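You operate a simulated robot arm through the tools that you are given. There is no shell and no other tool. Be economical: measure what you need, move in short steps, check, and stop when the job is done.

You run a simulated robot arm. Do the job below in one go: nothing can be reset, and whatever is moved stays where it is left.

Task
Give the grey bearing two strokes of grease in the drip tray.
Fine: bleed the hose before the coupler comes off, then park it on its post.

Only the result counts: the job must be done as asked and must still hold three seconds after the hand-in. Knocking over, shifting, dropping, spilling or breaking anything else fails it.

Robot
A 7-joint arm with a two-finger parallel gripper, fixed in place. Base frame: the origin is at the foot of the arm, x ahead of it, y to its left, z up; the work surface is at about z = 820. Readings come in mm, rad, newtons and seconds.
With the tool pointing down near the work surface it reaches from about 240 to 680 mm from the base axis. Its first joint turns from -1.152 to 1.152 rad. Payload 2.4 kg.
The TCP is the grasp point between the finger pads, 30 mm short of the fingertips. In the tool frame z runs along the fingers and y along their closing line. Largest opening 94 mm; finger width 28, thickness 10; the body of the gripper, 50 by 96 mm, starts 55 mm behind the TCP.
Orientation is that of the tool frame in the base frame, as [roll, pitch, yaw] about the fixed x, y, z axes, in that order (R = Rz(yaw) Ry(pitch) Rx(roll)). With the fingers straight down and closing along the base's y, the tool's x points along the base's -x, its y along +y and its z along -z.

Tools
- The arm moves only by the tool jog_arm. Its argument "steps" is a list of rows, each an object (a shift or turn left out is 0, a gripper value left out holds the last) with "travel": the shift along the tool's x, y, z in mm, a list of three; "angular": the turn, a rotation vector about the tool's x, y, z in degrees, a list of three. In form: [{"travel": [x, y, z], "angular": [rx, ry, rz]}, ...]. A call has 1 to 12 rows; each row shifts and turns the commanded pose from where the row before left it, along the tool's axes as they then stand. "fingers" is the finger opening in mm, from 0 to 94, set as the call begins (left out, the last holds). Each row takes 0.2 s and may step no farther than 50 mm and 0.15 rad from the row before; otherwise, or with a gripper value out of range, the whole call is refused. Where a pose cannot be reached the arm comes as near as it can. A force on the tool above 90 N (or 10 N above the force at the start of the call, whichever is more), or a blocked arm, ends the call early, and 0.2 s more pass. Each finger travels about 153 mm/s and halts on what it meets, pressing with about 38 N; the grip force reading is that of the motor and also rises with nothing between the fingers. The clock runs only during rows and for 0.2 s after the last one: add rows that do not move to give the fingers time. It gives the time, the measured TCP pose, the force on the tool (base axes), the opening and the grip force at its end, in the units of the frame above (readings bear some noise).
- Cameras (640 x 400 px; columns grow to the right, rows downward): "scene" is fixed at [26.3, 462.4, 1451.8]; the picture's right is [-0.87, -0.50, 0.00], its down [-0.26, 0.44, -0.86] and it looks along [0.43, -0.74, -0.51] (base axes); focal length 330 px, centre (320, 200). "wrist" rides on the gripper at [76, 14, -102] in the tool frame; the picture's right is [-0.18, 0.98, 0.00], its down [-0.75, -0.14, -0.64] and it looks along [-0.63, -0.12, 0.77] (tool axes); focal length 243 px, centre (320, 200). There is no depth. A picture from a camera that has moved, and an enlarged one, comes with that camera's place and axes in the base frame and with its lens.
- snapshot(camera): a new picture of that camera. It takes no simulated time.
- zoom(camera, box): a new picture of the part [left, top, right, bottom] of that camera's present view, enlarged. It takes no simulated time.
- finish_job(): hands the job in; it is judged then, once.

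Go step by step. Nothing tells you positions but the pictures and the camera data: compare them with the known pose of the tool, close in by small moves and look again before you grip or let go. The budget is 120 turns and 64 pictures, counting those below and the enlarged ones. Unless the task says otherwise, let go and move clear before handing in, and close with one line.

The tools are called as name(argument=value, ...) on one line, values as JSON. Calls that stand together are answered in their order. jog_arm: Moves the arm, as the interface text tells. Its arguments: {"type":"object","properties":{"steps":{"type":"array"},"fingers":{"type":"number"}},"required":["steps"]} The other tools are called the same way: snapshot (camera) takes a picture; zoom (camera, box) takes an enlarged picture of a part of a camera's view; finish_job () hands the job in.

At the start:

```text
time_s: 0.0
eef_pos: [319.4, -314.0, 1152.2]
tcp_rot: [3.14, 0.0, 3.141]
ft_force: [0.3, 0.2, -0.8]
width: 94.0
grasp_force: 0.0
```

scene: 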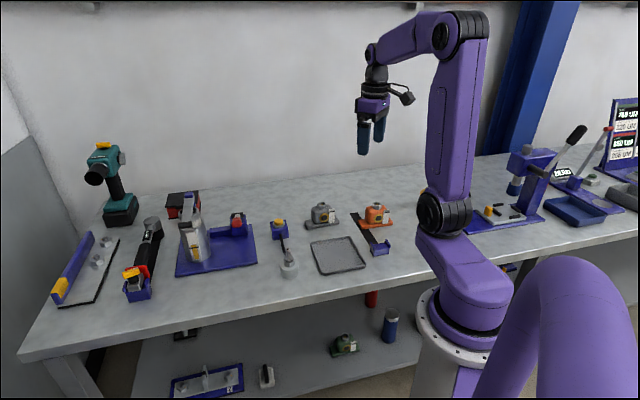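
wrist: 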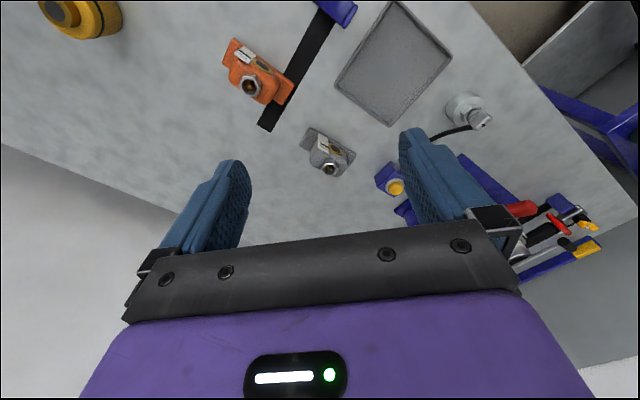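

I see a grey bearing, an orange bearing, a drip tray, and a grease station (blue plate with a pump). I'll zoom in to understand the parts.

zoom(camera="scene", box=[160, 170, 320, 290])

zoom(camera="scene", box=[260, 180, 420, 290])

zoom(camera="wrist", box=[220, 0, 640, 260])

```text
3.33 times, centred on (240, 230) of scene
camera zoom: at [26.3, 462.4, 1451.8], right [-0.87, -0.5, 0.0], down [-0.26, 0.44, -0.86], along [0.43, -0.74, -0.51], focal length 1101 px, centre (587, 100)
```

zoom: 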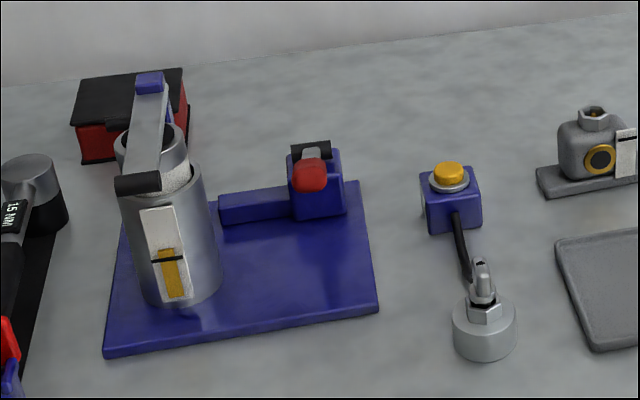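

```text
3.64 times, centred on (340, 235) of scene
camera zoom: at [26.3, 462.4, 1451.8], right [-0.87, -0.5, 0.0], down [-0.26, 0.44, -0.86], along [0.43, -0.74, -0.51], focal length 1201 px, centre (247, 73)
```

zoom: 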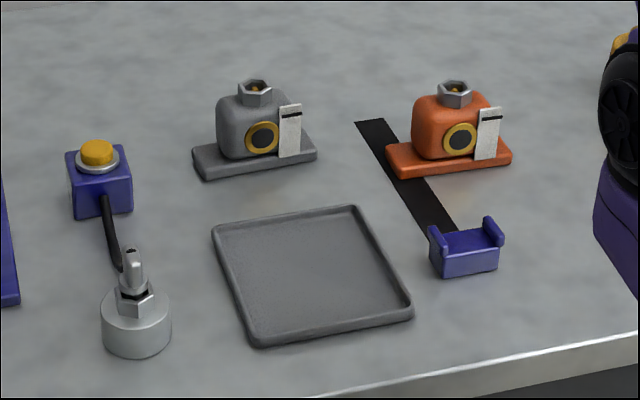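

```text
1.52 times, centred on (430, 130) of wrist
camera zoom: at [243.1, -299.8, 1256.0], right [0.18, 0.98, 0.0], down [0.75, -0.14, 0.64], along [0.63, -0.12, -0.77], focal length 370 px, centre (152, 307)
```

zoom: 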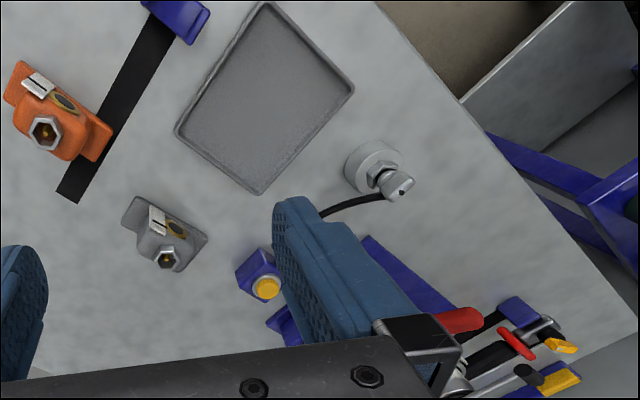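

The hose coupler sits near (435,-85), the yellow-button block near (568,-212), the grey bearing near (485,-335) and the tray near (358,-208). I need more detail of the coupler, the button block and the blue station.

zoom(camera="scene", box=[170, 180, 260, 280])

zoom(camera="scene", box=[260, 205, 310, 285])

zoom(camera="scene", box=[420, 110, 640, 250])

```text
4.00 times, centred on (215, 230) of scene
camera zoom: at [26.3, 462.4, 1451.8], right [-0.87, -0.5, 0.0], down [-0.26, 0.44, -0.86], along [0.43, -0.74, -0.51], focal length 1321 px, centre (740, 80)
```

zoom: 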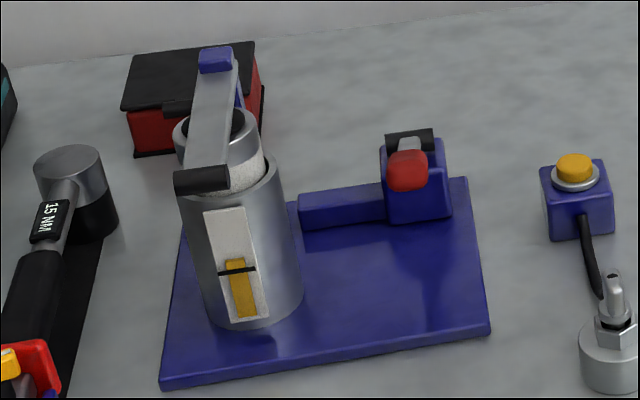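

```text
5.00 times, centred on (285, 245) of scene
camera zoom: at [26.3, 462.4, 1451.8], right [-0.87, -0.5, 0.0], down [-0.26, 0.44, -0.86], along [0.43, -0.74, -0.51], focal length 1651 px, centre (495, -25)
```

zoom: 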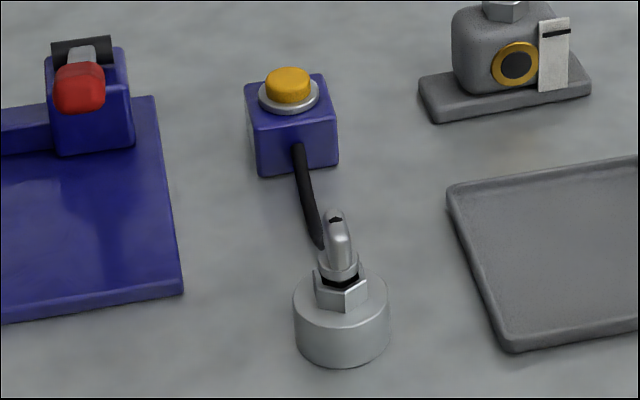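

```text
2.86 times, centred on (530, 180) of scene
camera zoom: at [26.3, 462.4, 1451.8], right [-0.87, -0.5, 0.0], down [-0.26, 0.44, -0.86], along [0.43, -0.74, -0.51], focal length 944 px, centre (-280, 257)
```

zoom: 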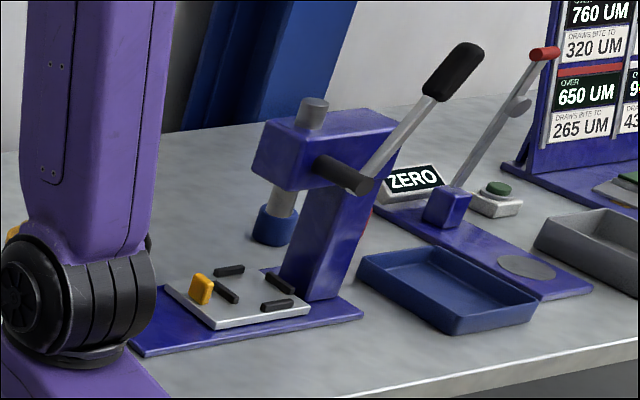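

I'll shift over for a wrist view of the station, still high and clear.

jog_arm(steps=[{"travel": [-5, 44, 0]}, {"travel": [-5, 44, 0]}, {"travel": [-5, 44, 0]}, {"travel": [-5, 44, 0]}, {"travel": [-5, 44, 0]}, {"travel": [-5, 44, 0]}])

snapshot(camera="wrist")

```text
time_s: 1.4
eef_pos: [348.1, -48.3, 1153.5]
tcp_rot: [3.141, 0.0, 3.14]
ft_force: [-0.6, 0.4, 0.4]
width: 93.8
grasp_force: 0.0
```

```text
55 pictures are left
camera wrist: at [271.8, -35.0, 1256.9], right [0.18, 0.98, 0.0], down [0.75, -0.14, 0.64], along [0.63, -0.12, -0.77], focal length 243 px, centre (320, 200)
```

wrist: 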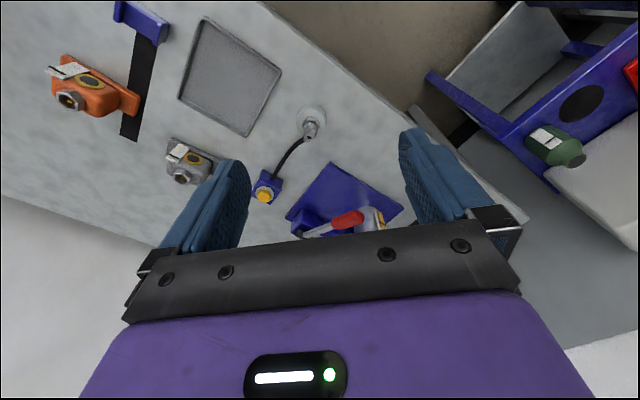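

zoom(camera="wrist", box=[230, 90, 430, 250])

```text
2.50 times, centred on (330, 170) of wrist
camera zoom: at [271.8, -35.0, 1256.9], right [0.18, 0.98, 0.0], down [0.75, -0.14, 0.64], along [0.63, -0.12, -0.77], focal length 606 px, centre (295, 275)
```

zoom: 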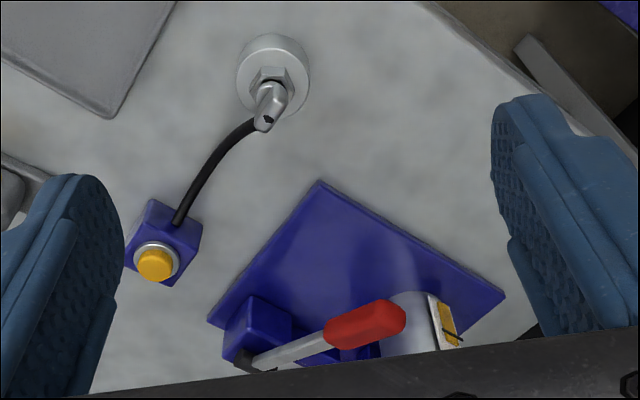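

jog_arm(steps=[{"travel": [-42, 0, -8]}, {"travel": [-42, 0, -8]}, {"travel": [-42, 0, -8]}, {"travel": [-42, 0, -8]}, {"travel": [-42, 0, -8]}])

snapshot(camera="wrist")

```text
time_s: 2.6
eef_pos: [560.9, -48.9, 1192.2]
tcp_rot: [-3.141, -0.002, -3.141]
ft_force: [0.3, -1.0, -0.4]
width: 94.1
grasp_force: 0.2
```

```text
53 pictures are left
camera wrist: at [485.4, -34.5, 1295.2], right [0.18, 0.98, 0.0], down [0.75, -0.14, 0.64], along [0.63, -0.12, -0.77], focal length 243 px, centre (320, 200)
```

wrist: 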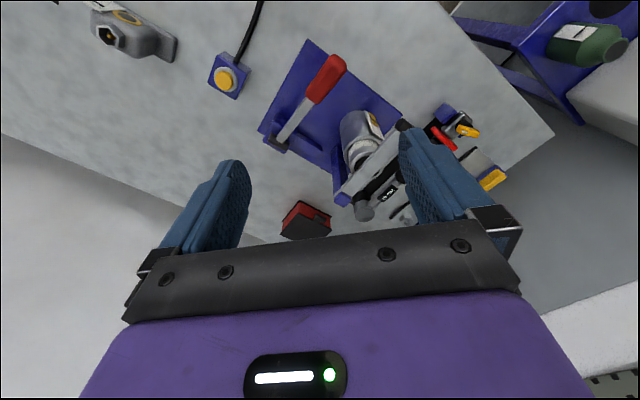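

zoom(camera="wrist", box=[180, 30, 440, 220])

zoom(camera="scene", box=[190, 195, 270, 245])

```text
2.11 times, centred on (310, 125) of wrist
camera zoom: at [485.4, -34.5, 1295.2], right [0.18, 0.98, 0.0], down [0.75, -0.14, 0.64], along [0.63, -0.12, -0.77], focal length 511 px, centre (341, 358)
```

zoom: 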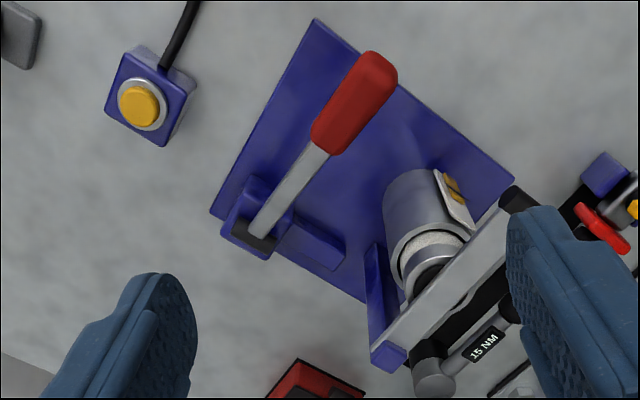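

```text
8.00 times, centred on (230, 220) of scene
camera zoom: at [26.3, 462.4, 1451.8], right [-0.87, -0.5, 0.0], down [-0.26, 0.44, -0.86], along [0.43, -0.74, -0.51], focal length 2642 px, centre (1040, 40)
```

zoom: 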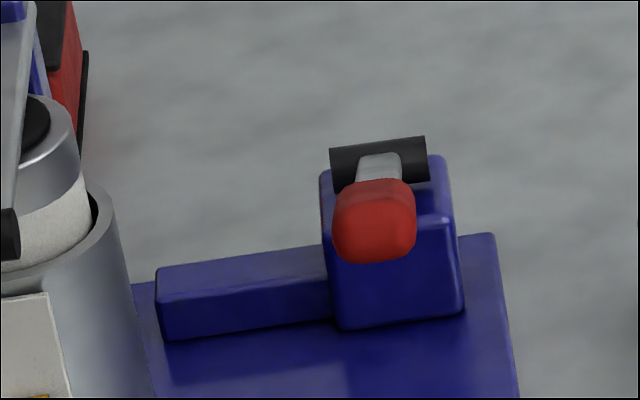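

The red lever and the T-handled arm on the can both could be the pump handle, so I'll get a lower, side-on view of the station.

jog_arm(steps=[{"travel": [45, -15, 10]}, {"travel": [45, -15, 20], "angular": [0, 0, -8]}, {"travel": [40, -20, 30], "angular": [0, 0, -8]}, {"travel": [30, -25, 30], "angular": [0, 0, -8]}, {"travel": [0, 0, 30], "angular": [0, -8, 0]}, {"travel": [0, 0, 20], "angular": [0, -8, 0]}, {"travel": [0, 0, 0], "angular": [0, -8, 0]}])

snapshot(camera="wrist")

```text
refused: row 2 steps farther than a row can; nothing moved
```

```text
50 pictures are left
camera wrist: at [485.4, -34.5, 1295.2], right [0.18, 0.98, 0.0], down [0.75, -0.14, 0.64], along [0.63, -0.12, -0.77], focal length 243 px, centre (320, 200)
```

wrist: 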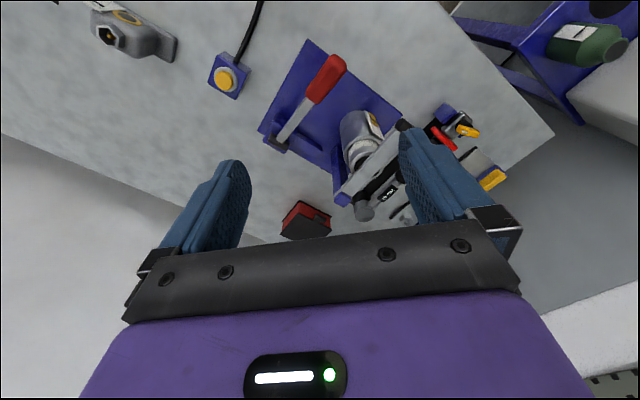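

jog_arm(steps=[{"travel": [42, -12, 10]}, {"travel": [42, -12, 15], "angular": [0, 0, -8]}, {"travel": [35, -20, 25], "angular": [0, 0, -8]}, {"travel": [30, -25, 25], "angular": [0, 0, -8]}, {"travel": [20, 0, 30], "angular": [0, -8, 0]}, {"travel": [20, 0, 20], "angular": [0, -8, 0]}, {"travel": [0, 0, 0], "angular": [0, -8, 0]}])

snapshot(camera="wrist")

```text
time_s: 4.2
eef_pos: [385.4, -145.5, 1064.2]
tcp_rot: [-3.138, 0.42, -2.723]
ft_force: [-0.2, 0.2, 0.6]
width: 94.0
grasp_force: 0.1
```

```text
49 pictures are left
camera wrist: at [278.3, -178.7, 1128.7], right [-0.25, 0.97, 0.07], down [0.45, 0.04, 0.89], along [0.86, 0.25, -0.44], focal length 243 px, centre (320, 200)
```

wrist: 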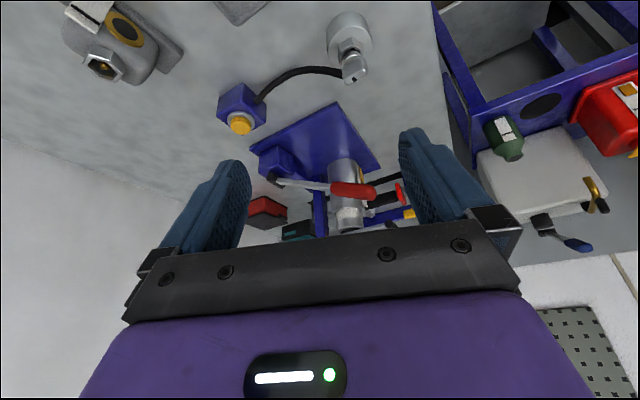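

zoom(camera="wrist", box=[240, 90, 430, 240])

```text
2.67 times, centred on (335, 165) of wrist
camera zoom: at [278.3, -178.7, 1128.7], right [-0.25, 0.97, 0.07], down [0.45, 0.04, 0.89], along [0.86, 0.25, -0.44], focal length 647 px, centre (280, 293)
```

zoom: 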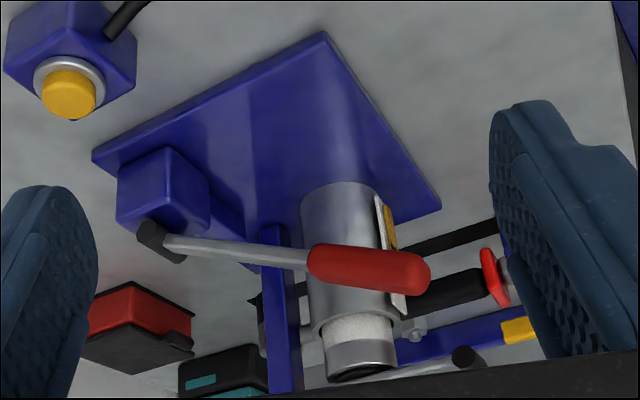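

jog_arm(steps=[{"travel": [0, 0, -40], "angular": [0, 8, 0]}, {"travel": [0, 0, -40], "angular": [0, 8, 0]}, {"travel": [0, 0, -30], "angular": [0, 8, 0]}, {"travel": [-20, 25, 0], "angular": [0, 0, 8]}, {"travel": [-25, 35, 0], "angular": [0, 0, 8]}, {"travel": [-25, 35, 0], "angular": [0, 0, 8]}, {"travel": [-35, 35, 0]}, {"travel": [-35, 35, 0]}, {"travel": [-35, 35, 0]}])

snapshot(camera="wrist")

```text
time_s: 6.2
eef_pos: [505.9, 57.6, 1173.2]
tcp_rot: [-3.14, 0.0, -3.141]
ft_force: [-0.1, -1.2, 0.3]
width: 93.9
grasp_force: 0.1
```

```text
47 pictures are left
camera wrist: at [430.2, 71.4, 1274.9], right [0.18, 0.98, 0.0], down [0.75, -0.14, 0.64], along [0.63, -0.12, -0.77], focal length 243 px, centre (320, 200)
```

wrist: 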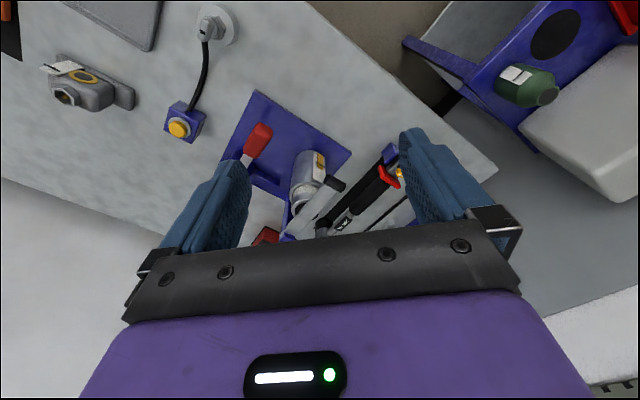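

zoom(camera="wrist", box=[200, 80, 360, 245])

```text
2.42 times, centred on (280, 162) of wrist
camera zoom: at [430.2, 71.4, 1274.9], right [0.18, 0.98, 0.0], down [0.75, -0.14, 0.64], along [0.63, -0.12, -0.77], focal length 588 px, centre (417, 291)
```

zoom: 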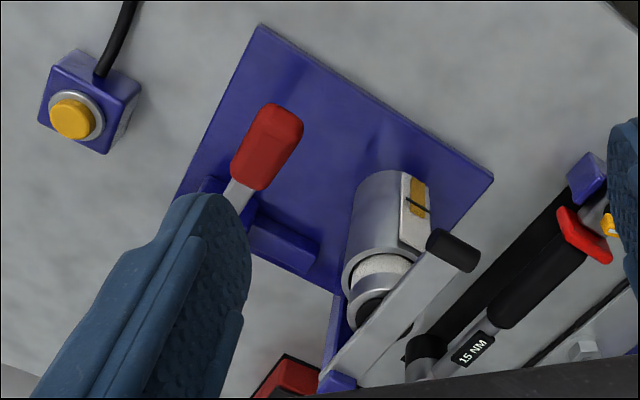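

I now take the red lever as the pump handle (two strokes), the yellow button as the hose bleed, and the arm over the can as a cartridge hold-down. Next, a close look at the grey bearing and tray.

jog_arm(steps=[{"travel": [12, -46, 10]}, {"travel": [12, -46, 10]}, {"travel": [12, -46, 10]}, {"travel": [12, -46, 10]}, {"travel": [12, -46, 10]}, {"travel": [12, -46, 10]}, {"travel": [12, -46, 10]}, {"travel": [12, -46, 25]}, {"travel": [5, -5, 40]}, {"travel": [5, 0, 25]}])

snapshot(camera="wrist")

```text
refused: row 8 steps farther than a row can; nothing moved
```

```text
45 pictures are left
camera wrist: at [430.2, 71.4, 1274.9], right [0.18, 0.98, 0.0], down [0.75, -0.14, 0.64], along [0.63, -0.12, -0.77], focal length 243 px, centre (320, 200)
```

wrist: 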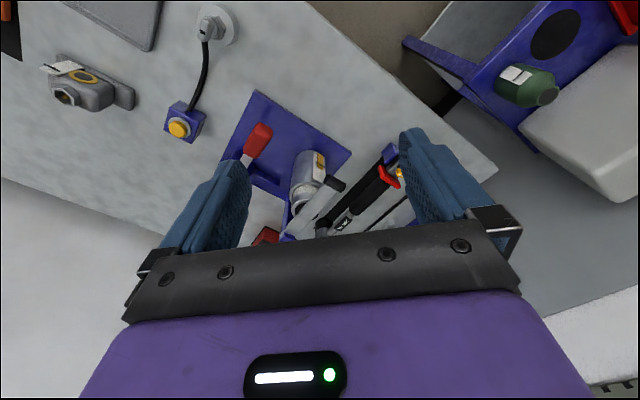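

jog_arm(steps=[{"travel": [12, -46, 10]}, {"travel": [12, -46, 10]}, {"travel": [12, -46, 10]}, {"travel": [12, -46, 10]}, {"travel": [12, -46, 10]}, {"travel": [12, -46, 10]}, {"travel": [12, -46, 10]}, {"travel": [12, -46, 10]}, {"travel": [5, -8, 40]}, {"travel": [5, 0, 40]}])

```text
time_s: 8.4
eef_pos: [399.9, -321.2, 1009.7]
tcp_rot: [-3.141, -0.002, -3.14]
ft_force: [0.1, -0.7, 0.6]
width: 93.8
grasp_force: 0.0
```

snapshot(camera="wrist")

zoom(camera="scene", box=[295, 190, 405, 290])

```text
44 pictures are left
camera wrist: at [324.1, -306.5, 1111.9], right [0.18, 0.98, 0.0], down [0.75, -0.14, 0.64], along [0.63, -0.12, -0.77], focal length 243 px, centre (320, 200)
```

wrist: 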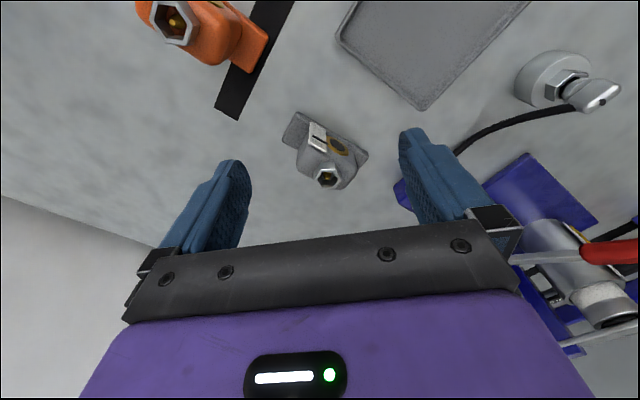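

```text
4.00 times, centred on (350, 240) of scene
camera zoom: at [26.3, 462.4, 1451.8], right [-0.87, -0.5, 0.0], down [-0.26, 0.44, -0.86], along [0.43, -0.74, -0.51], focal length 1321 px, centre (200, 40)
```

zoom: 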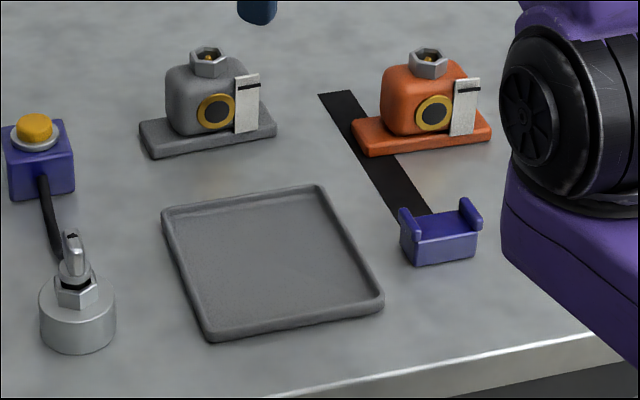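

The grey bearing's nut is at about (475,-328,893), and its base is about 104×46 with the long axis at 45°. The tray centre is about (356,-207), with sides parallel to the base. I'll turn 45° and hover above the bearing.

jog_arm(steps=[{"travel": [-37, -3, 0]}, {"travel": [-38, -4, 0]}, {"angular": [0, 0, 7.5]}, {"angular": [0, 0, 7.5]}, {"angular": [0, 0, 7.5]}, {"angular": [0, 0, 7.5]}, {"angular": [0, 0, 7.5]}, {"angular": [0, 0, 7.5]}, {"travel": [0, 0, 30]}])

snapshot(camera="wrist")

zoom(camera="scene", box=[280, 160, 370, 240])

```text
time_s: 10.4
eef_pos: [474.2, -327.6, 979.7]
tcp_rot: [-3.141, 0.001, 2.354]
ft_force: [0.2, -0.2, 0.1]
width: 94.0
grasp_force: 0.1
```

```text
42 pictures are left
camera wrist: at [430.7, -263.6, 1082.9], right [0.83, 0.56, 0.0], down [0.43, -0.63, 0.64], along [0.36, -0.53, -0.77], focal length 243 px, centre (320, 200)
```

wrist: 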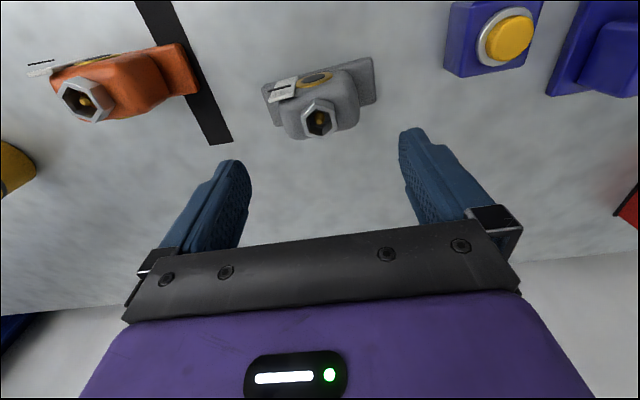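

```text
5.00 times, centred on (325, 200) of scene
camera zoom: at [26.3, 462.4, 1451.8], right [-0.87, -0.5, 0.0], down [-0.26, 0.44, -0.86], along [0.43, -0.74, -0.51], focal length 1651 px, centre (295, 200)
```

zoom: 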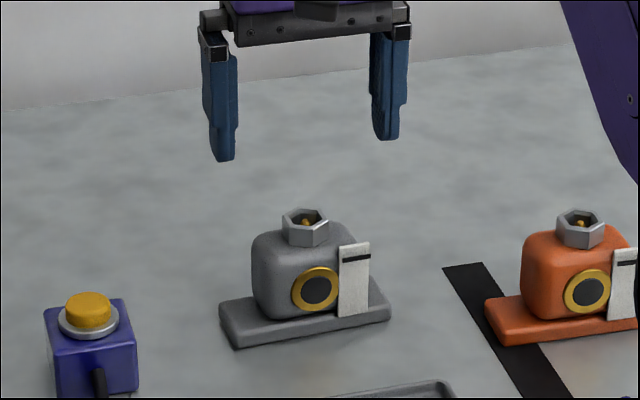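

Centred within a few mm. Descending to grip the body above its base plate.

jog_arm(steps=[{"travel": [0, 0, 35]}, {"travel": [0, 0, 35]}, {"travel": [0, 0, 20]}, {"travel": [0, 0, 15]}])

zoom(camera="scene", box=[280, 160, 370, 240])

snapshot(camera="wrist")

```text
time_s: 11.4
eef_pos: [475.7, -325.7, 874.6]
tcp_rot: [3.139, 0.001, 2.356]
ft_force: [-0.5, -0.2, -0.2]
width: 93.6
grasp_force: 0.1
```

```text
5.00 times, centred on (325, 200) of scene
camera zoom: at [26.3, 462.4, 1451.8], right [-0.87, -0.5, 0.0], down [-0.26, 0.44, -0.86], along [0.43, -0.74, -0.51], focal length 1651 px, centre (295, 200)
```

zoom: 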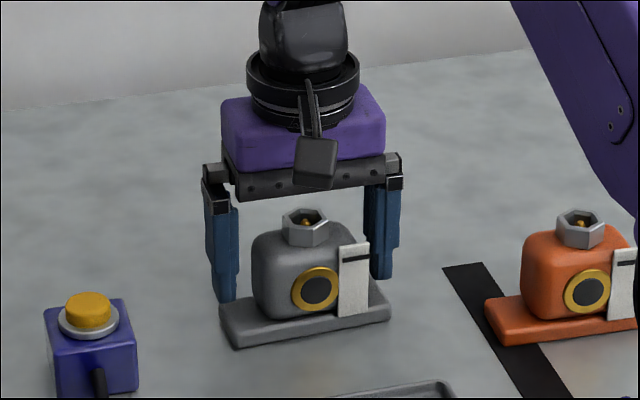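

```text
39 pictures are left
camera wrist: at [431.8, -263.3, 977.5], right [0.82, 0.57, 0.0], down [0.43, -0.63, 0.64], along [0.36, -0.53, -0.77], focal length 243 px, centre (320, 200)
```

wrist: 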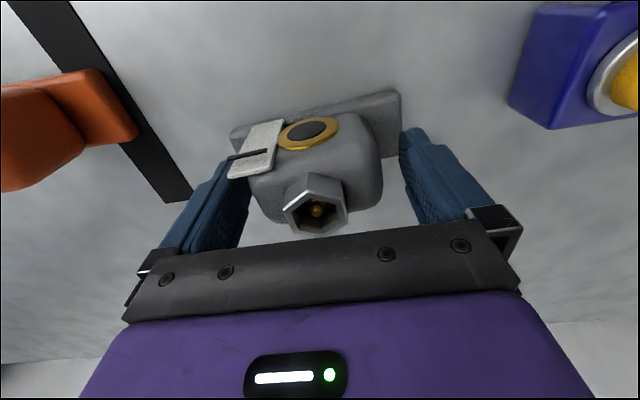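

Fingers straddle the body well, so I'll close.

jog_arm(steps=[{}, {}, {}], fingers=30)

```text
time_s: 12.2
eef_pos: [475.9, -327.1, 873.6]
tcp_rot: [3.14, 0.0, 2.356]
ft_force: [0.5, -0.6, 0.1]
width: 73.2
grasp_force: 37.7
```

jog_arm(steps=[{"travel": [0, 0, -10]}, {"travel": [0, 0, -25]}, {"travel": [0, 0, -25]}])

snapshot(camera="wrist")

zoom(camera="scene", box=[270, 160, 390, 290])

```text
time_s: 13.0
eef_pos: [474.4, -326.1, 934.2]
tcp_rot: [-3.141, -0.001, 2.357]
ft_force: [0.2, 0.3, -5.2]
width: 73.0
grasp_force: 37.7
```

```text
38 pictures are left
camera wrist: at [430.6, -262.7, 1037.7], right [0.82, 0.57, 0.0], down [0.43, -0.63, 0.64], along [0.36, -0.53, -0.77], focal length 243 px, centre (320, 200)
```

wrist: 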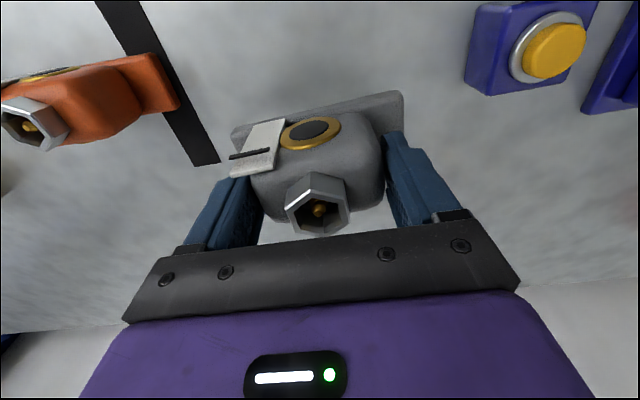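

```text
3.08 times, centred on (330, 225) of scene
camera zoom: at [26.4, 462.4, 1451.8], right [-0.87, -0.5, 0.0], down [-0.26, 0.44, -0.86], along [0.43, -0.74, -0.51], focal length 1016 px, centre (289, 123)
```

zoom: 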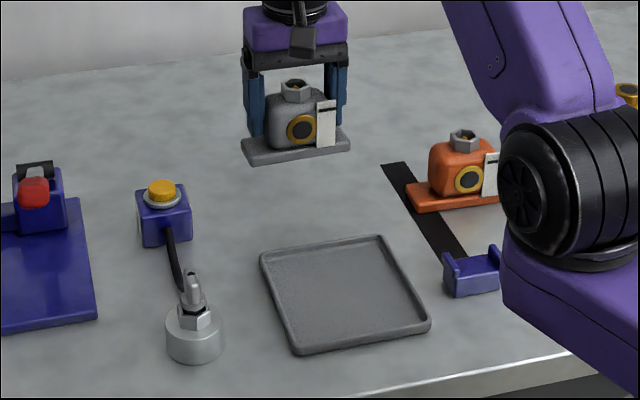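

Bearing held securely. Moving along tool x to above the tray.

jog_arm(steps=[{"travel": [35, 0, 0]}, {"travel": [35, 0, 0]}, {"travel": [35, 0, 0]}, {"travel": [37, 0, 0]}, {"travel": [0, 0, 20]}, {}])

snapshot(camera="wrist")

zoom(camera="scene", box=[270, 190, 390, 290])

```text
time_s: 14.4
eef_pos: [374.1, -226.2, 916.6]
tcp_rot: [3.141, 0.001, 2.356]
ft_force: [0.0, 0.3, -5.7]
width: 72.9
grasp_force: 38.8
```

```text
36 pictures are left
camera wrist: at [329.8, -163.1, 1019.3], right [0.82, 0.57, 0.0], down [0.43, -0.63, 0.64], along [0.36, -0.53, -0.77], focal length 243 px, centre (320, 200)
```

wrist: 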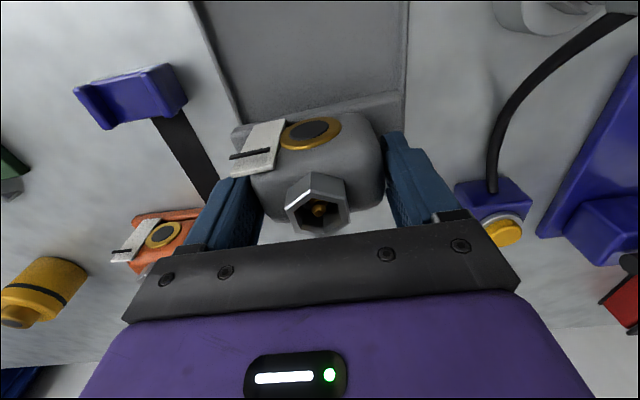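

```text
4.00 times, centred on (330, 240) of scene
camera zoom: at [26.4, 462.4, 1451.8], right [-0.87, -0.5, 0.0], down [-0.26, 0.44, -0.86], along [0.43, -0.74, -0.51], focal length 1321 px, centre (280, 40)
```

zoom: 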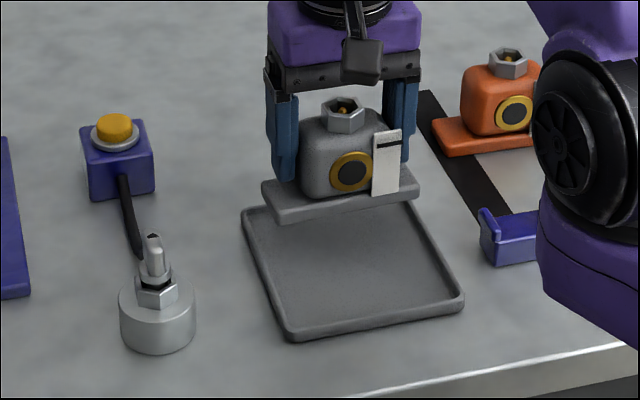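

Well aligned with the tray. Lowering gently.

jog_arm(steps=[{"travel": [0, 0, 20]}, {"travel": [0, 0, 14]}, {}])

jog_arm(steps=[{"travel": [0, 0, 2]}, {"travel": [0, 0, 1]}, {}])

```text
time_s: 15.2
eef_pos: [374.7, -226.2, 880.4]
tcp_rot: [-3.141, -0.001, 2.356]
ft_force: [-0.3, 0.7, -5.2]
width: 72.8
grasp_force: 37.8
```

```text
time_s: 16.0
eef_pos: [373.9, -225.3, 878.9]
tcp_rot: [-3.141, -0.001, 2.356]
ft_force: [-3.7, 3.5, 20.9]
width: 72.9
grasp_force: 37.9
```

Contact with the tray floor. Opening and lifting clear.

jog_arm(steps=[{}, {}, {}], fingers=94)

jog_arm(steps=[{"travel": [0, 0, -30]}, {"travel": [0, 0, -40]}, {"travel": [0, 0, -40]}, {"travel": [0, 0, -20]}])

snapshot(camera="wrist")

zoom(camera="scene", box=[260, 200, 380, 290])

```text
time_s: 16.8
eef_pos: [373.4, -226.6, 877.8]
tcp_rot: [3.141, 0.001, 2.357]
ft_force: [0.1, 0.2, -0.5]
width: 93.7
grasp_force: 0.0
```

```text
time_s: 17.8
eef_pos: [374.7, -228.5, 1007.6]
tcp_rot: [-3.14, 0.0, 2.357]
ft_force: [-0.3, -0.1, -0.4]
width: 94.3
grasp_force: 0.2
```

```text
34 pictures are left
camera wrist: at [330.3, -164.6, 1110.8], right [0.82, 0.57, 0.0], down [0.43, -0.63, 0.64], along [0.36, -0.53, -0.77], focal length 243 px, centre (320, 200)
```

wrist: 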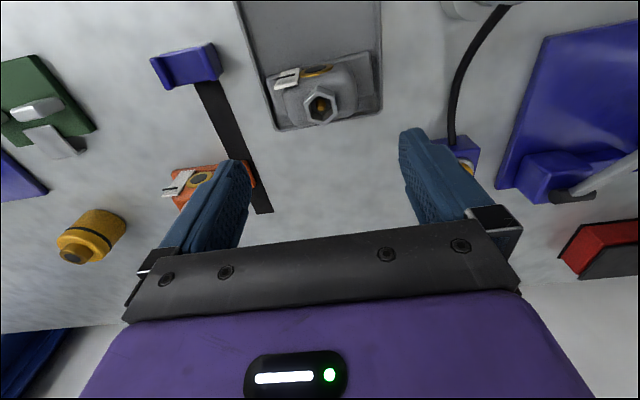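

```text
4.44 times, centred on (320, 245) of scene
camera zoom: at [26.3, 462.4, 1451.8], right [-0.87, -0.5, 0.0], down [-0.26, 0.44, -0.86], along [0.43, -0.74, -0.51], focal length 1468 px, centre (320, 0)
```

zoom: 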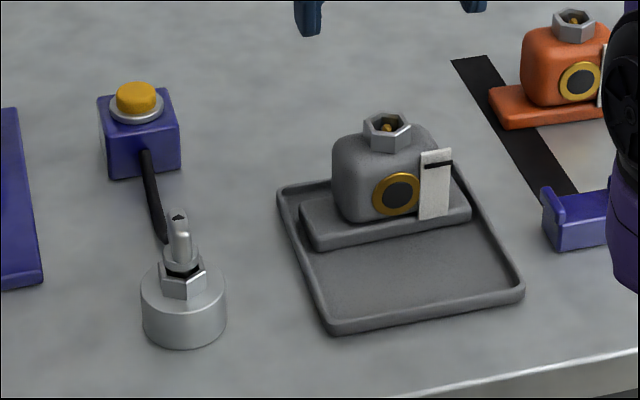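

The bearing sits flat in the tray with its nipple at about (373,-225,897). Now to hover near the coupler for a close look.

jog_arm(steps=[{"travel": [15, 36, 0]}, {"travel": [15, 36, 0]}, {"travel": [15, 36, 0]}, {"travel": [14, 36, 0]}, {"travel": [0, 0, 25]}])

zoom(camera="wrist", box=[220, 40, 420, 180])

zoom(camera="scene", box=[250, 210, 330, 290])

```text
time_s: 19.0
eef_pos: [433.0, -82.3, 982.9]
tcp_rot: [-3.141, -0.002, 2.355]
ft_force: [-0.1, 0.4, -0.2]
width: 93.8
grasp_force: 0.1
```

```text
2.86 times, centred on (320, 110) of wrist
camera zoom: at [389.5, -19.2, 1086.4], right [0.83, 0.56, 0.0], down [0.43, -0.63, 0.64], along [0.36, -0.53, -0.77], focal length 693 px, centre (320, 457)
```

zoom: 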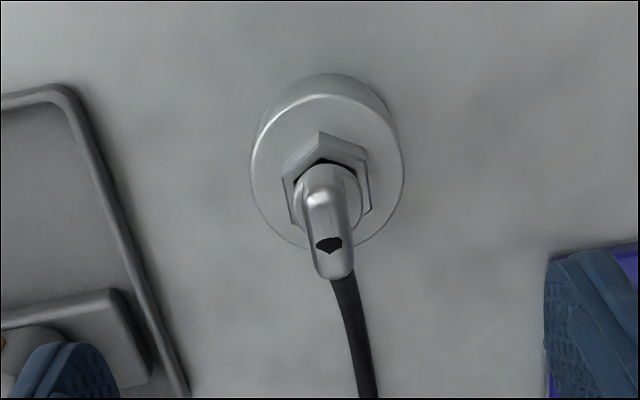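

```text
5.00 times, centred on (290, 250) of scene
camera zoom: at [26.3, 462.5, 1451.8], right [-0.87, -0.5, 0.0], down [-0.26, 0.44, -0.86], along [0.43, -0.74, -0.51], focal length 1651 px, centre (470, -50)
```

zoom: 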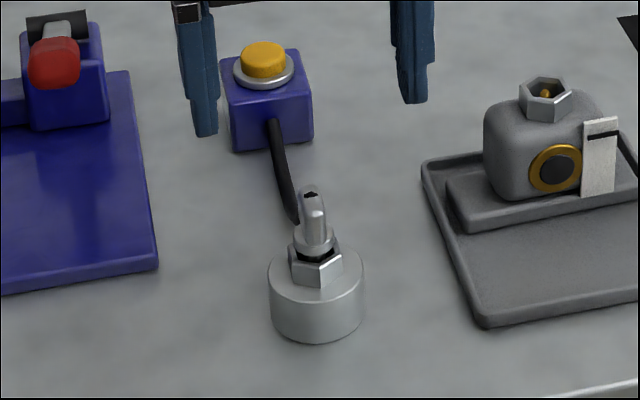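

The coupler has a flat-sided elbow, about 13 mm thick, pointing toward the block along my tool x, so the present yaw fits. I'll narrow the fingers and descend to just above it.

jog_arm(steps=[{"travel": [-1, 2, 25]}, {"travel": [0, 0, 25]}, {"travel": [0, 0, 8]}, {}], fingers=50)

zoom(camera="wrist", box=[230, 80, 430, 240])

zoom(camera="scene", box=[260, 205, 320, 285])

```text
time_s: 20.0
eef_pos: [436.5, -82.0, 925.7]
tcp_rot: [-3.14, 0.001, 2.356]
ft_force: [0.3, 0.0, 0.7]
width: 49.8
grasp_force: 0.1
```

```text
2.50 times, centred on (330, 160) of wrist
camera zoom: at [392.6, -18.9, 1028.9], right [0.82, 0.57, 0.0], down [0.43, -0.63, 0.64], along [0.36, -0.53, -0.77], focal length 606 px, centre (295, 300)
```

zoom: 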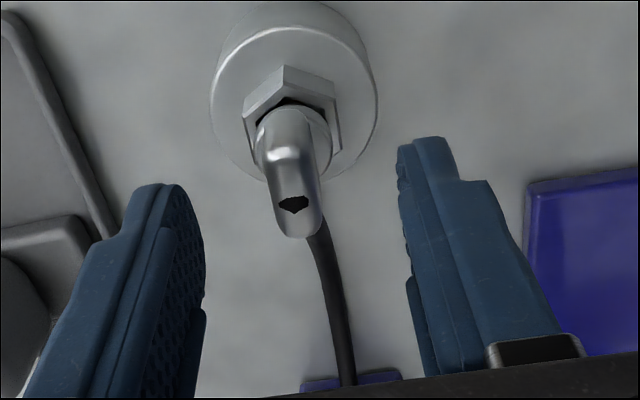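

```text
5.00 times, centred on (290, 245) of scene
camera zoom: at [26.3, 462.4, 1451.8], right [-0.87, -0.5, 0.0], down [-0.26, 0.44, -0.86], along [0.43, -0.74, -0.51], focal length 1651 px, centre (470, -25)
```

zoom: 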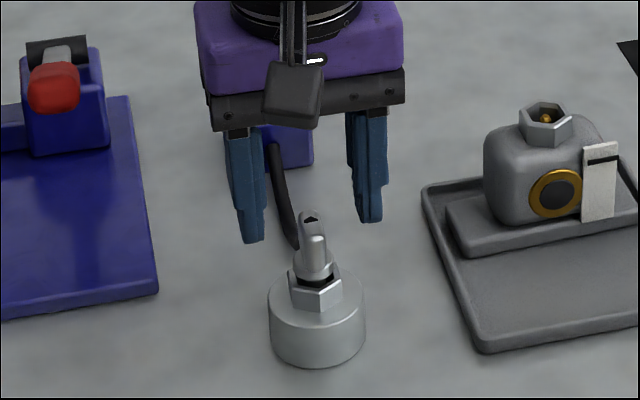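

Fingers are centred on the elbow. Descending 22 mm so the tips sit just above the post's nut, then gripping.

jog_arm(steps=[{"travel": [0, 0, 10]}, {"travel": [0, 0, 11]}, {}])

zoom(camera="scene", box=[260, 205, 320, 285])

```text
time_s: 20.8
eef_pos: [435.3, -82.7, 905.1]
tcp_rot: [-3.14, 0.002, 2.358]
ft_force: [0.2, -0.6, 0.8]
width: 50.0
grasp_force: 0.0
```

```text
5.00 times, centred on (290, 245) of scene
camera zoom: at [26.3, 462.4, 1451.8], right [-0.87, -0.5, 0.0], down [-0.26, 0.44, -0.86], along [0.43, -0.74, -0.51], focal length 1651 px, centre (470, -25)
```

zoom: 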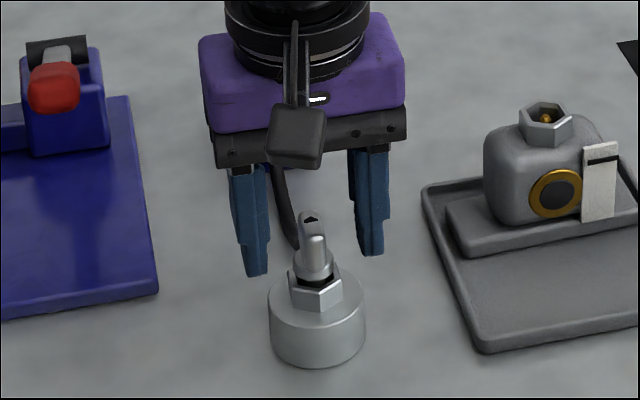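

jog_arm(steps=[{}, {}, {}], fingers=0)

zoom(camera="scene", box=[260, 205, 320, 285])

```text
time_s: 21.6
eef_pos: [436.3, -81.7, 905.1]
tcp_rot: [-3.141, -0.001, 2.357]
ft_force: [1.1, 0.8, 0.2]
width: 20.4
grasp_force: 37.7
```

```text
5.00 times, centred on (290, 245) of scene
camera zoom: at [26.3, 462.4, 1451.8], right [-0.87, -0.5, 0.0], down [-0.26, 0.44, -0.86], along [0.43, -0.74, -0.51], focal length 1651 px, centre (470, -25)
```

zoom: 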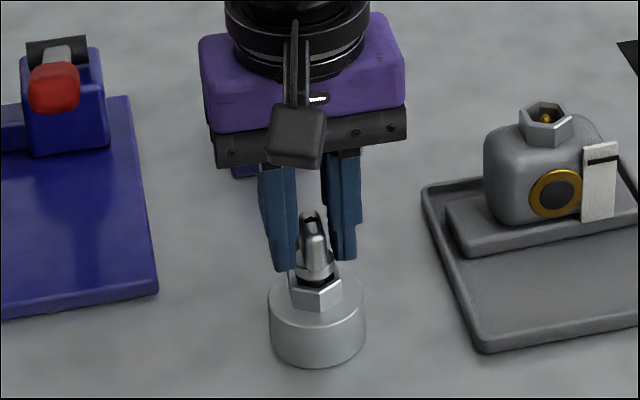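

Firm grip on the collar (20 mm). Lifting the coupler off its post.

jog_arm(steps=[{"travel": [0, 0, -5]}, {"travel": [0, 0, -10]}, {"travel": [0, 0, -20]}, {"travel": [0, 0, -30]}])

zoom(camera="scene", box=[250, 190, 350, 285])

```text
time_s: 22.6
eef_pos: [436.5, -82.6, 970.3]
tcp_rot: [3.141, 0.0, 2.355]
ft_force: [-0.5, 1.1, -0.7]
width: 20.5
grasp_force: 37.9
```

```text
4.21 times, centred on (300, 238) of scene
camera zoom: at [26.3, 462.4, 1451.8], right [-0.87, -0.5, 0.0], down [-0.26, 0.44, -0.86], along [0.43, -0.74, -0.51], focal length 1390 px, centre (404, 42)
```

zoom: 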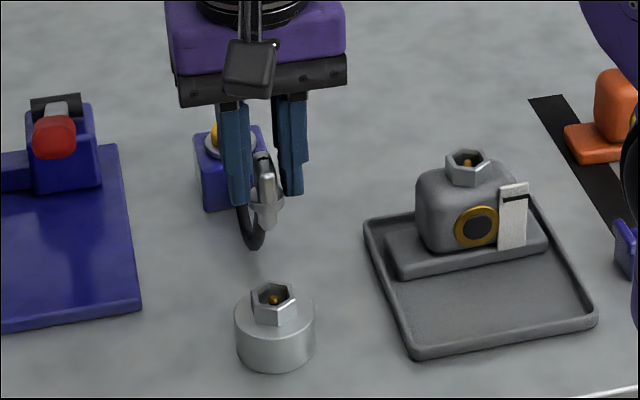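

The coupler is off the post and held. Checking its attitude in the grip.

zoom(camera="scene", box=[280, 205, 340, 265])

zoom(camera="wrist", box=[220, 60, 420, 240])

```text
6.67 times, centred on (310, 235) of scene
camera zoom: at [26.3, 462.4, 1451.8], right [-0.87, -0.5, 0.0], down [-0.26, 0.44, -0.86], along [0.43, -0.74, -0.51], focal length 2201 px, centre (387, -33)
```

zoom: 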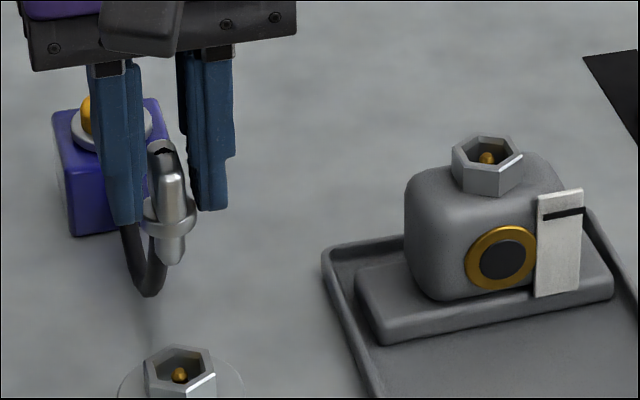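

```text
2.22 times, centred on (320, 150) of wrist
camera zoom: at [393.5, -19.5, 1073.4], right [0.82, 0.57, 0.0], down [0.43, -0.63, 0.64], along [0.36, -0.53, -0.77], focal length 539 px, centre (320, 311)
```

zoom: 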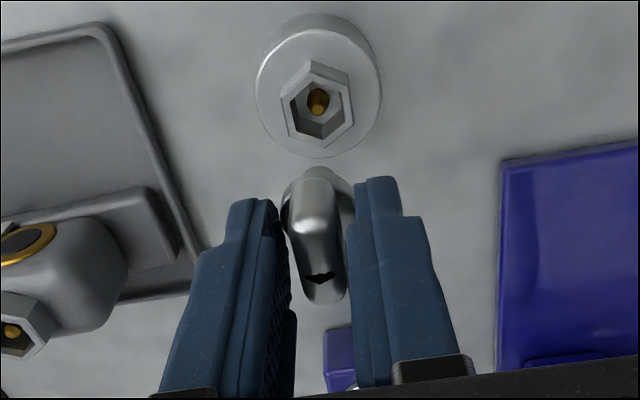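

Coupler hangs upright; post nipple at (432,-77). Moving above the bearing's nipple with the same relative offset, 30 mm higher.

jog_arm(steps=[{"travel": [0, 0, -30]}, {"travel": [-15, -36, 0]}, {"travel": [-15, -36, 0]}, {"travel": [-15, -36, 0]}, {"travel": [-16.5, -38, 0]}, {}])

zoom(camera="wrist", box=[220, 60, 420, 240])

zoom(camera="scene", box=[270, 190, 370, 275])

```text
time_s: 24.0
eef_pos: [377.2, -230.4, 997.7]
tcp_rot: [-3.141, 0.0, 2.356]
ft_force: [0.2, 0.1, -0.8]
width: 20.6
grasp_force: 37.6
```

```text
2.22 times, centred on (320, 150) of wrist
camera zoom: at [332.8, -167.0, 1100.4], right [0.82, 0.57, 0.0], down [0.43, -0.63, 0.64], along [0.36, -0.53, -0.77], focal length 539 px, centre (320, 311)
```

zoom: 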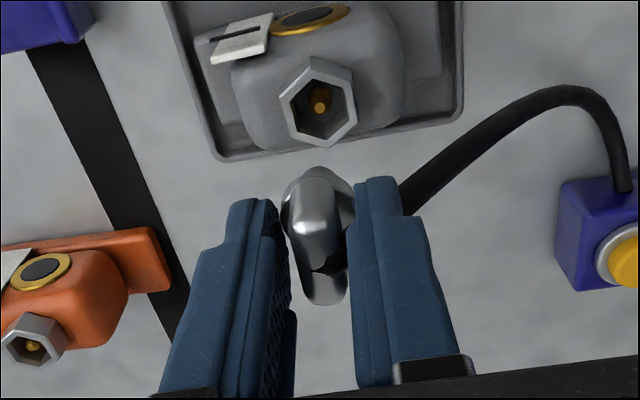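

```text
4.71 times, centred on (320, 232) of scene
camera zoom: at [26.3, 462.4, 1451.8], right [-0.87, -0.5, 0.0], down [-0.26, 0.44, -0.86], along [0.43, -0.74, -0.51], focal length 1554 px, centre (320, 47)
```

zoom: 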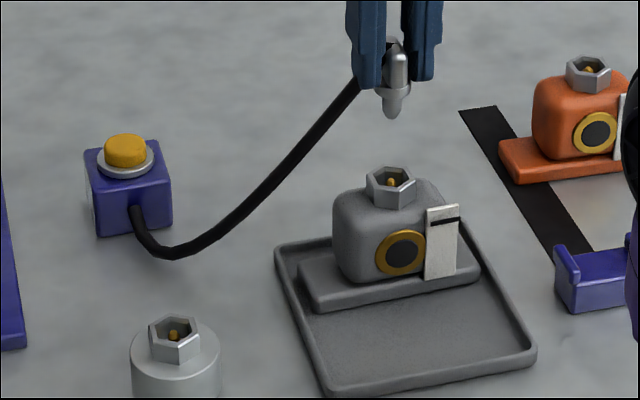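

Image alignment over the bearing nipple matches the post's to about 1 mm. Lowering.

jog_arm(steps=[{"travel": [0, 0, 20]}, {"travel": [0, 0, 18]}, {}])

zoom(camera="scene", box=[300, 190, 360, 260])

zoom(camera="wrist", box=[220, 60, 420, 240])

```text
time_s: 24.8
eef_pos: [376.6, -231.5, 959.8]
tcp_rot: [3.141, -0.001, 2.356]
ft_force: [0.3, -0.1, -1.1]
width: 20.4
grasp_force: 37.9
```

```text
5.71 times, centred on (330, 225) of scene
camera zoom: at [26.3, 462.4, 1451.8], right [-0.87, -0.5, 0.0], down [-0.26, 0.44, -0.86], along [0.43, -0.74, -0.51], focal length 1887 px, centre (263, 57)
```

zoom: 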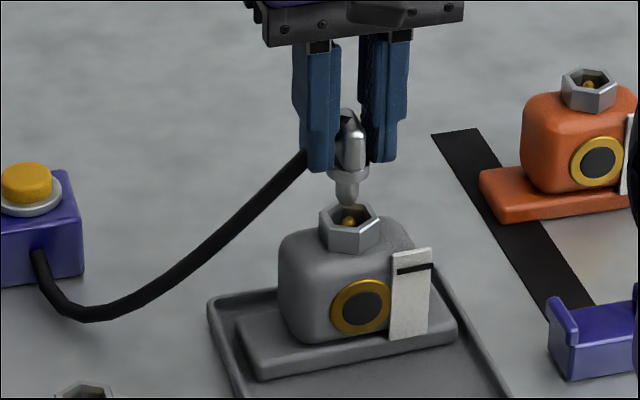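

```text
2.22 times, centred on (320, 150) of wrist
camera zoom: at [333.6, -167.2, 1063.0], right [0.82, 0.57, 0.0], down [0.43, -0.63, 0.64], along [0.36, -0.53, -0.77], focal length 539 px, centre (320, 311)
```

zoom: 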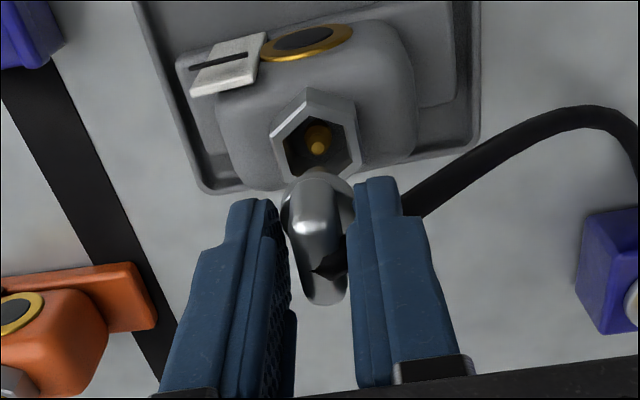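

jog_arm(steps=[{"travel": [0, 0, 8]}, {"travel": [0, 0, 6]}, {}])

jog_arm(steps=[{"travel": [0, 0, 3]}, {"travel": [0, 0, 3]}])

```text
time_s: 25.6
eef_pos: [379.3, -231.0, 947.4]
tcp_rot: [-3.141, 0.007, 2.357]
ft_force: [0.5, -4.3, 31.1]
width: 20.8
grasp_force: 37.6
```

```text
time_s: 26.2
eef_pos: [377.2, -229.3, 940.7]
tcp_rot: [-3.141, 0.003, 2.356]
ft_force: [0.0, -6.2, 30.1]
width: 20.6
grasp_force: 38.1
```

zoom(camera="scene", box=[300, 190, 360, 260])

```text
5.71 times, centred on (330, 225) of scene
camera zoom: at [25.9, 462.5, 1451.7], right [-0.87, -0.5, 0.0], down [-0.26, 0.44, -0.86], along [0.43, -0.74, -0.51], focal length 1887 px, centre (263, 57)
```

zoom: 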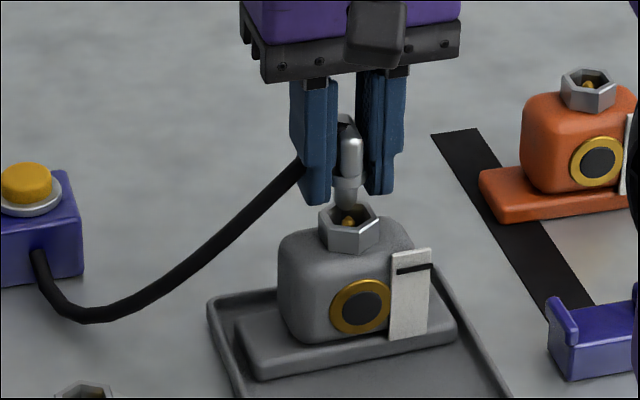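

zoom(camera="scene", box=[318, 208, 342, 234])

snapshot(camera="wrist")

```text
15.38 times, centred on (330, 221) of scene
camera zoom: at [25.9, 462.5, 1451.7], right [-0.87, -0.5, 0.0], down [-0.26, 0.44, -0.86], along [0.43, -0.74, -0.51], focal length 5080 px, centre (166, -123)
```

zoom: 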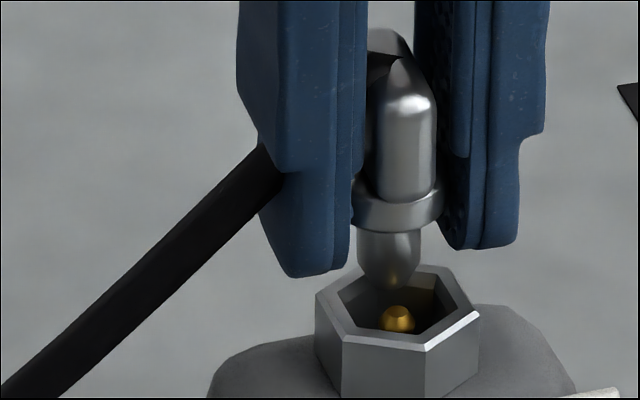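

```text
17 pictures are left
camera wrist: at [333.8, -165.8, 1043.9], right [0.83, 0.56, 0.0], down [0.43, -0.63, 0.64], along [0.36, -0.53, -0.77], focal length 243 px, centre (320, 200)
```

wrist: 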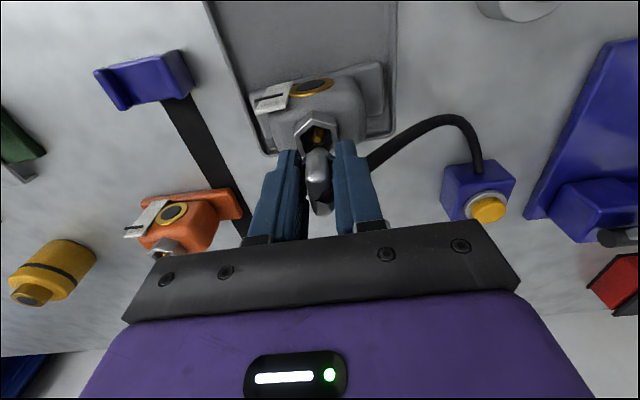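

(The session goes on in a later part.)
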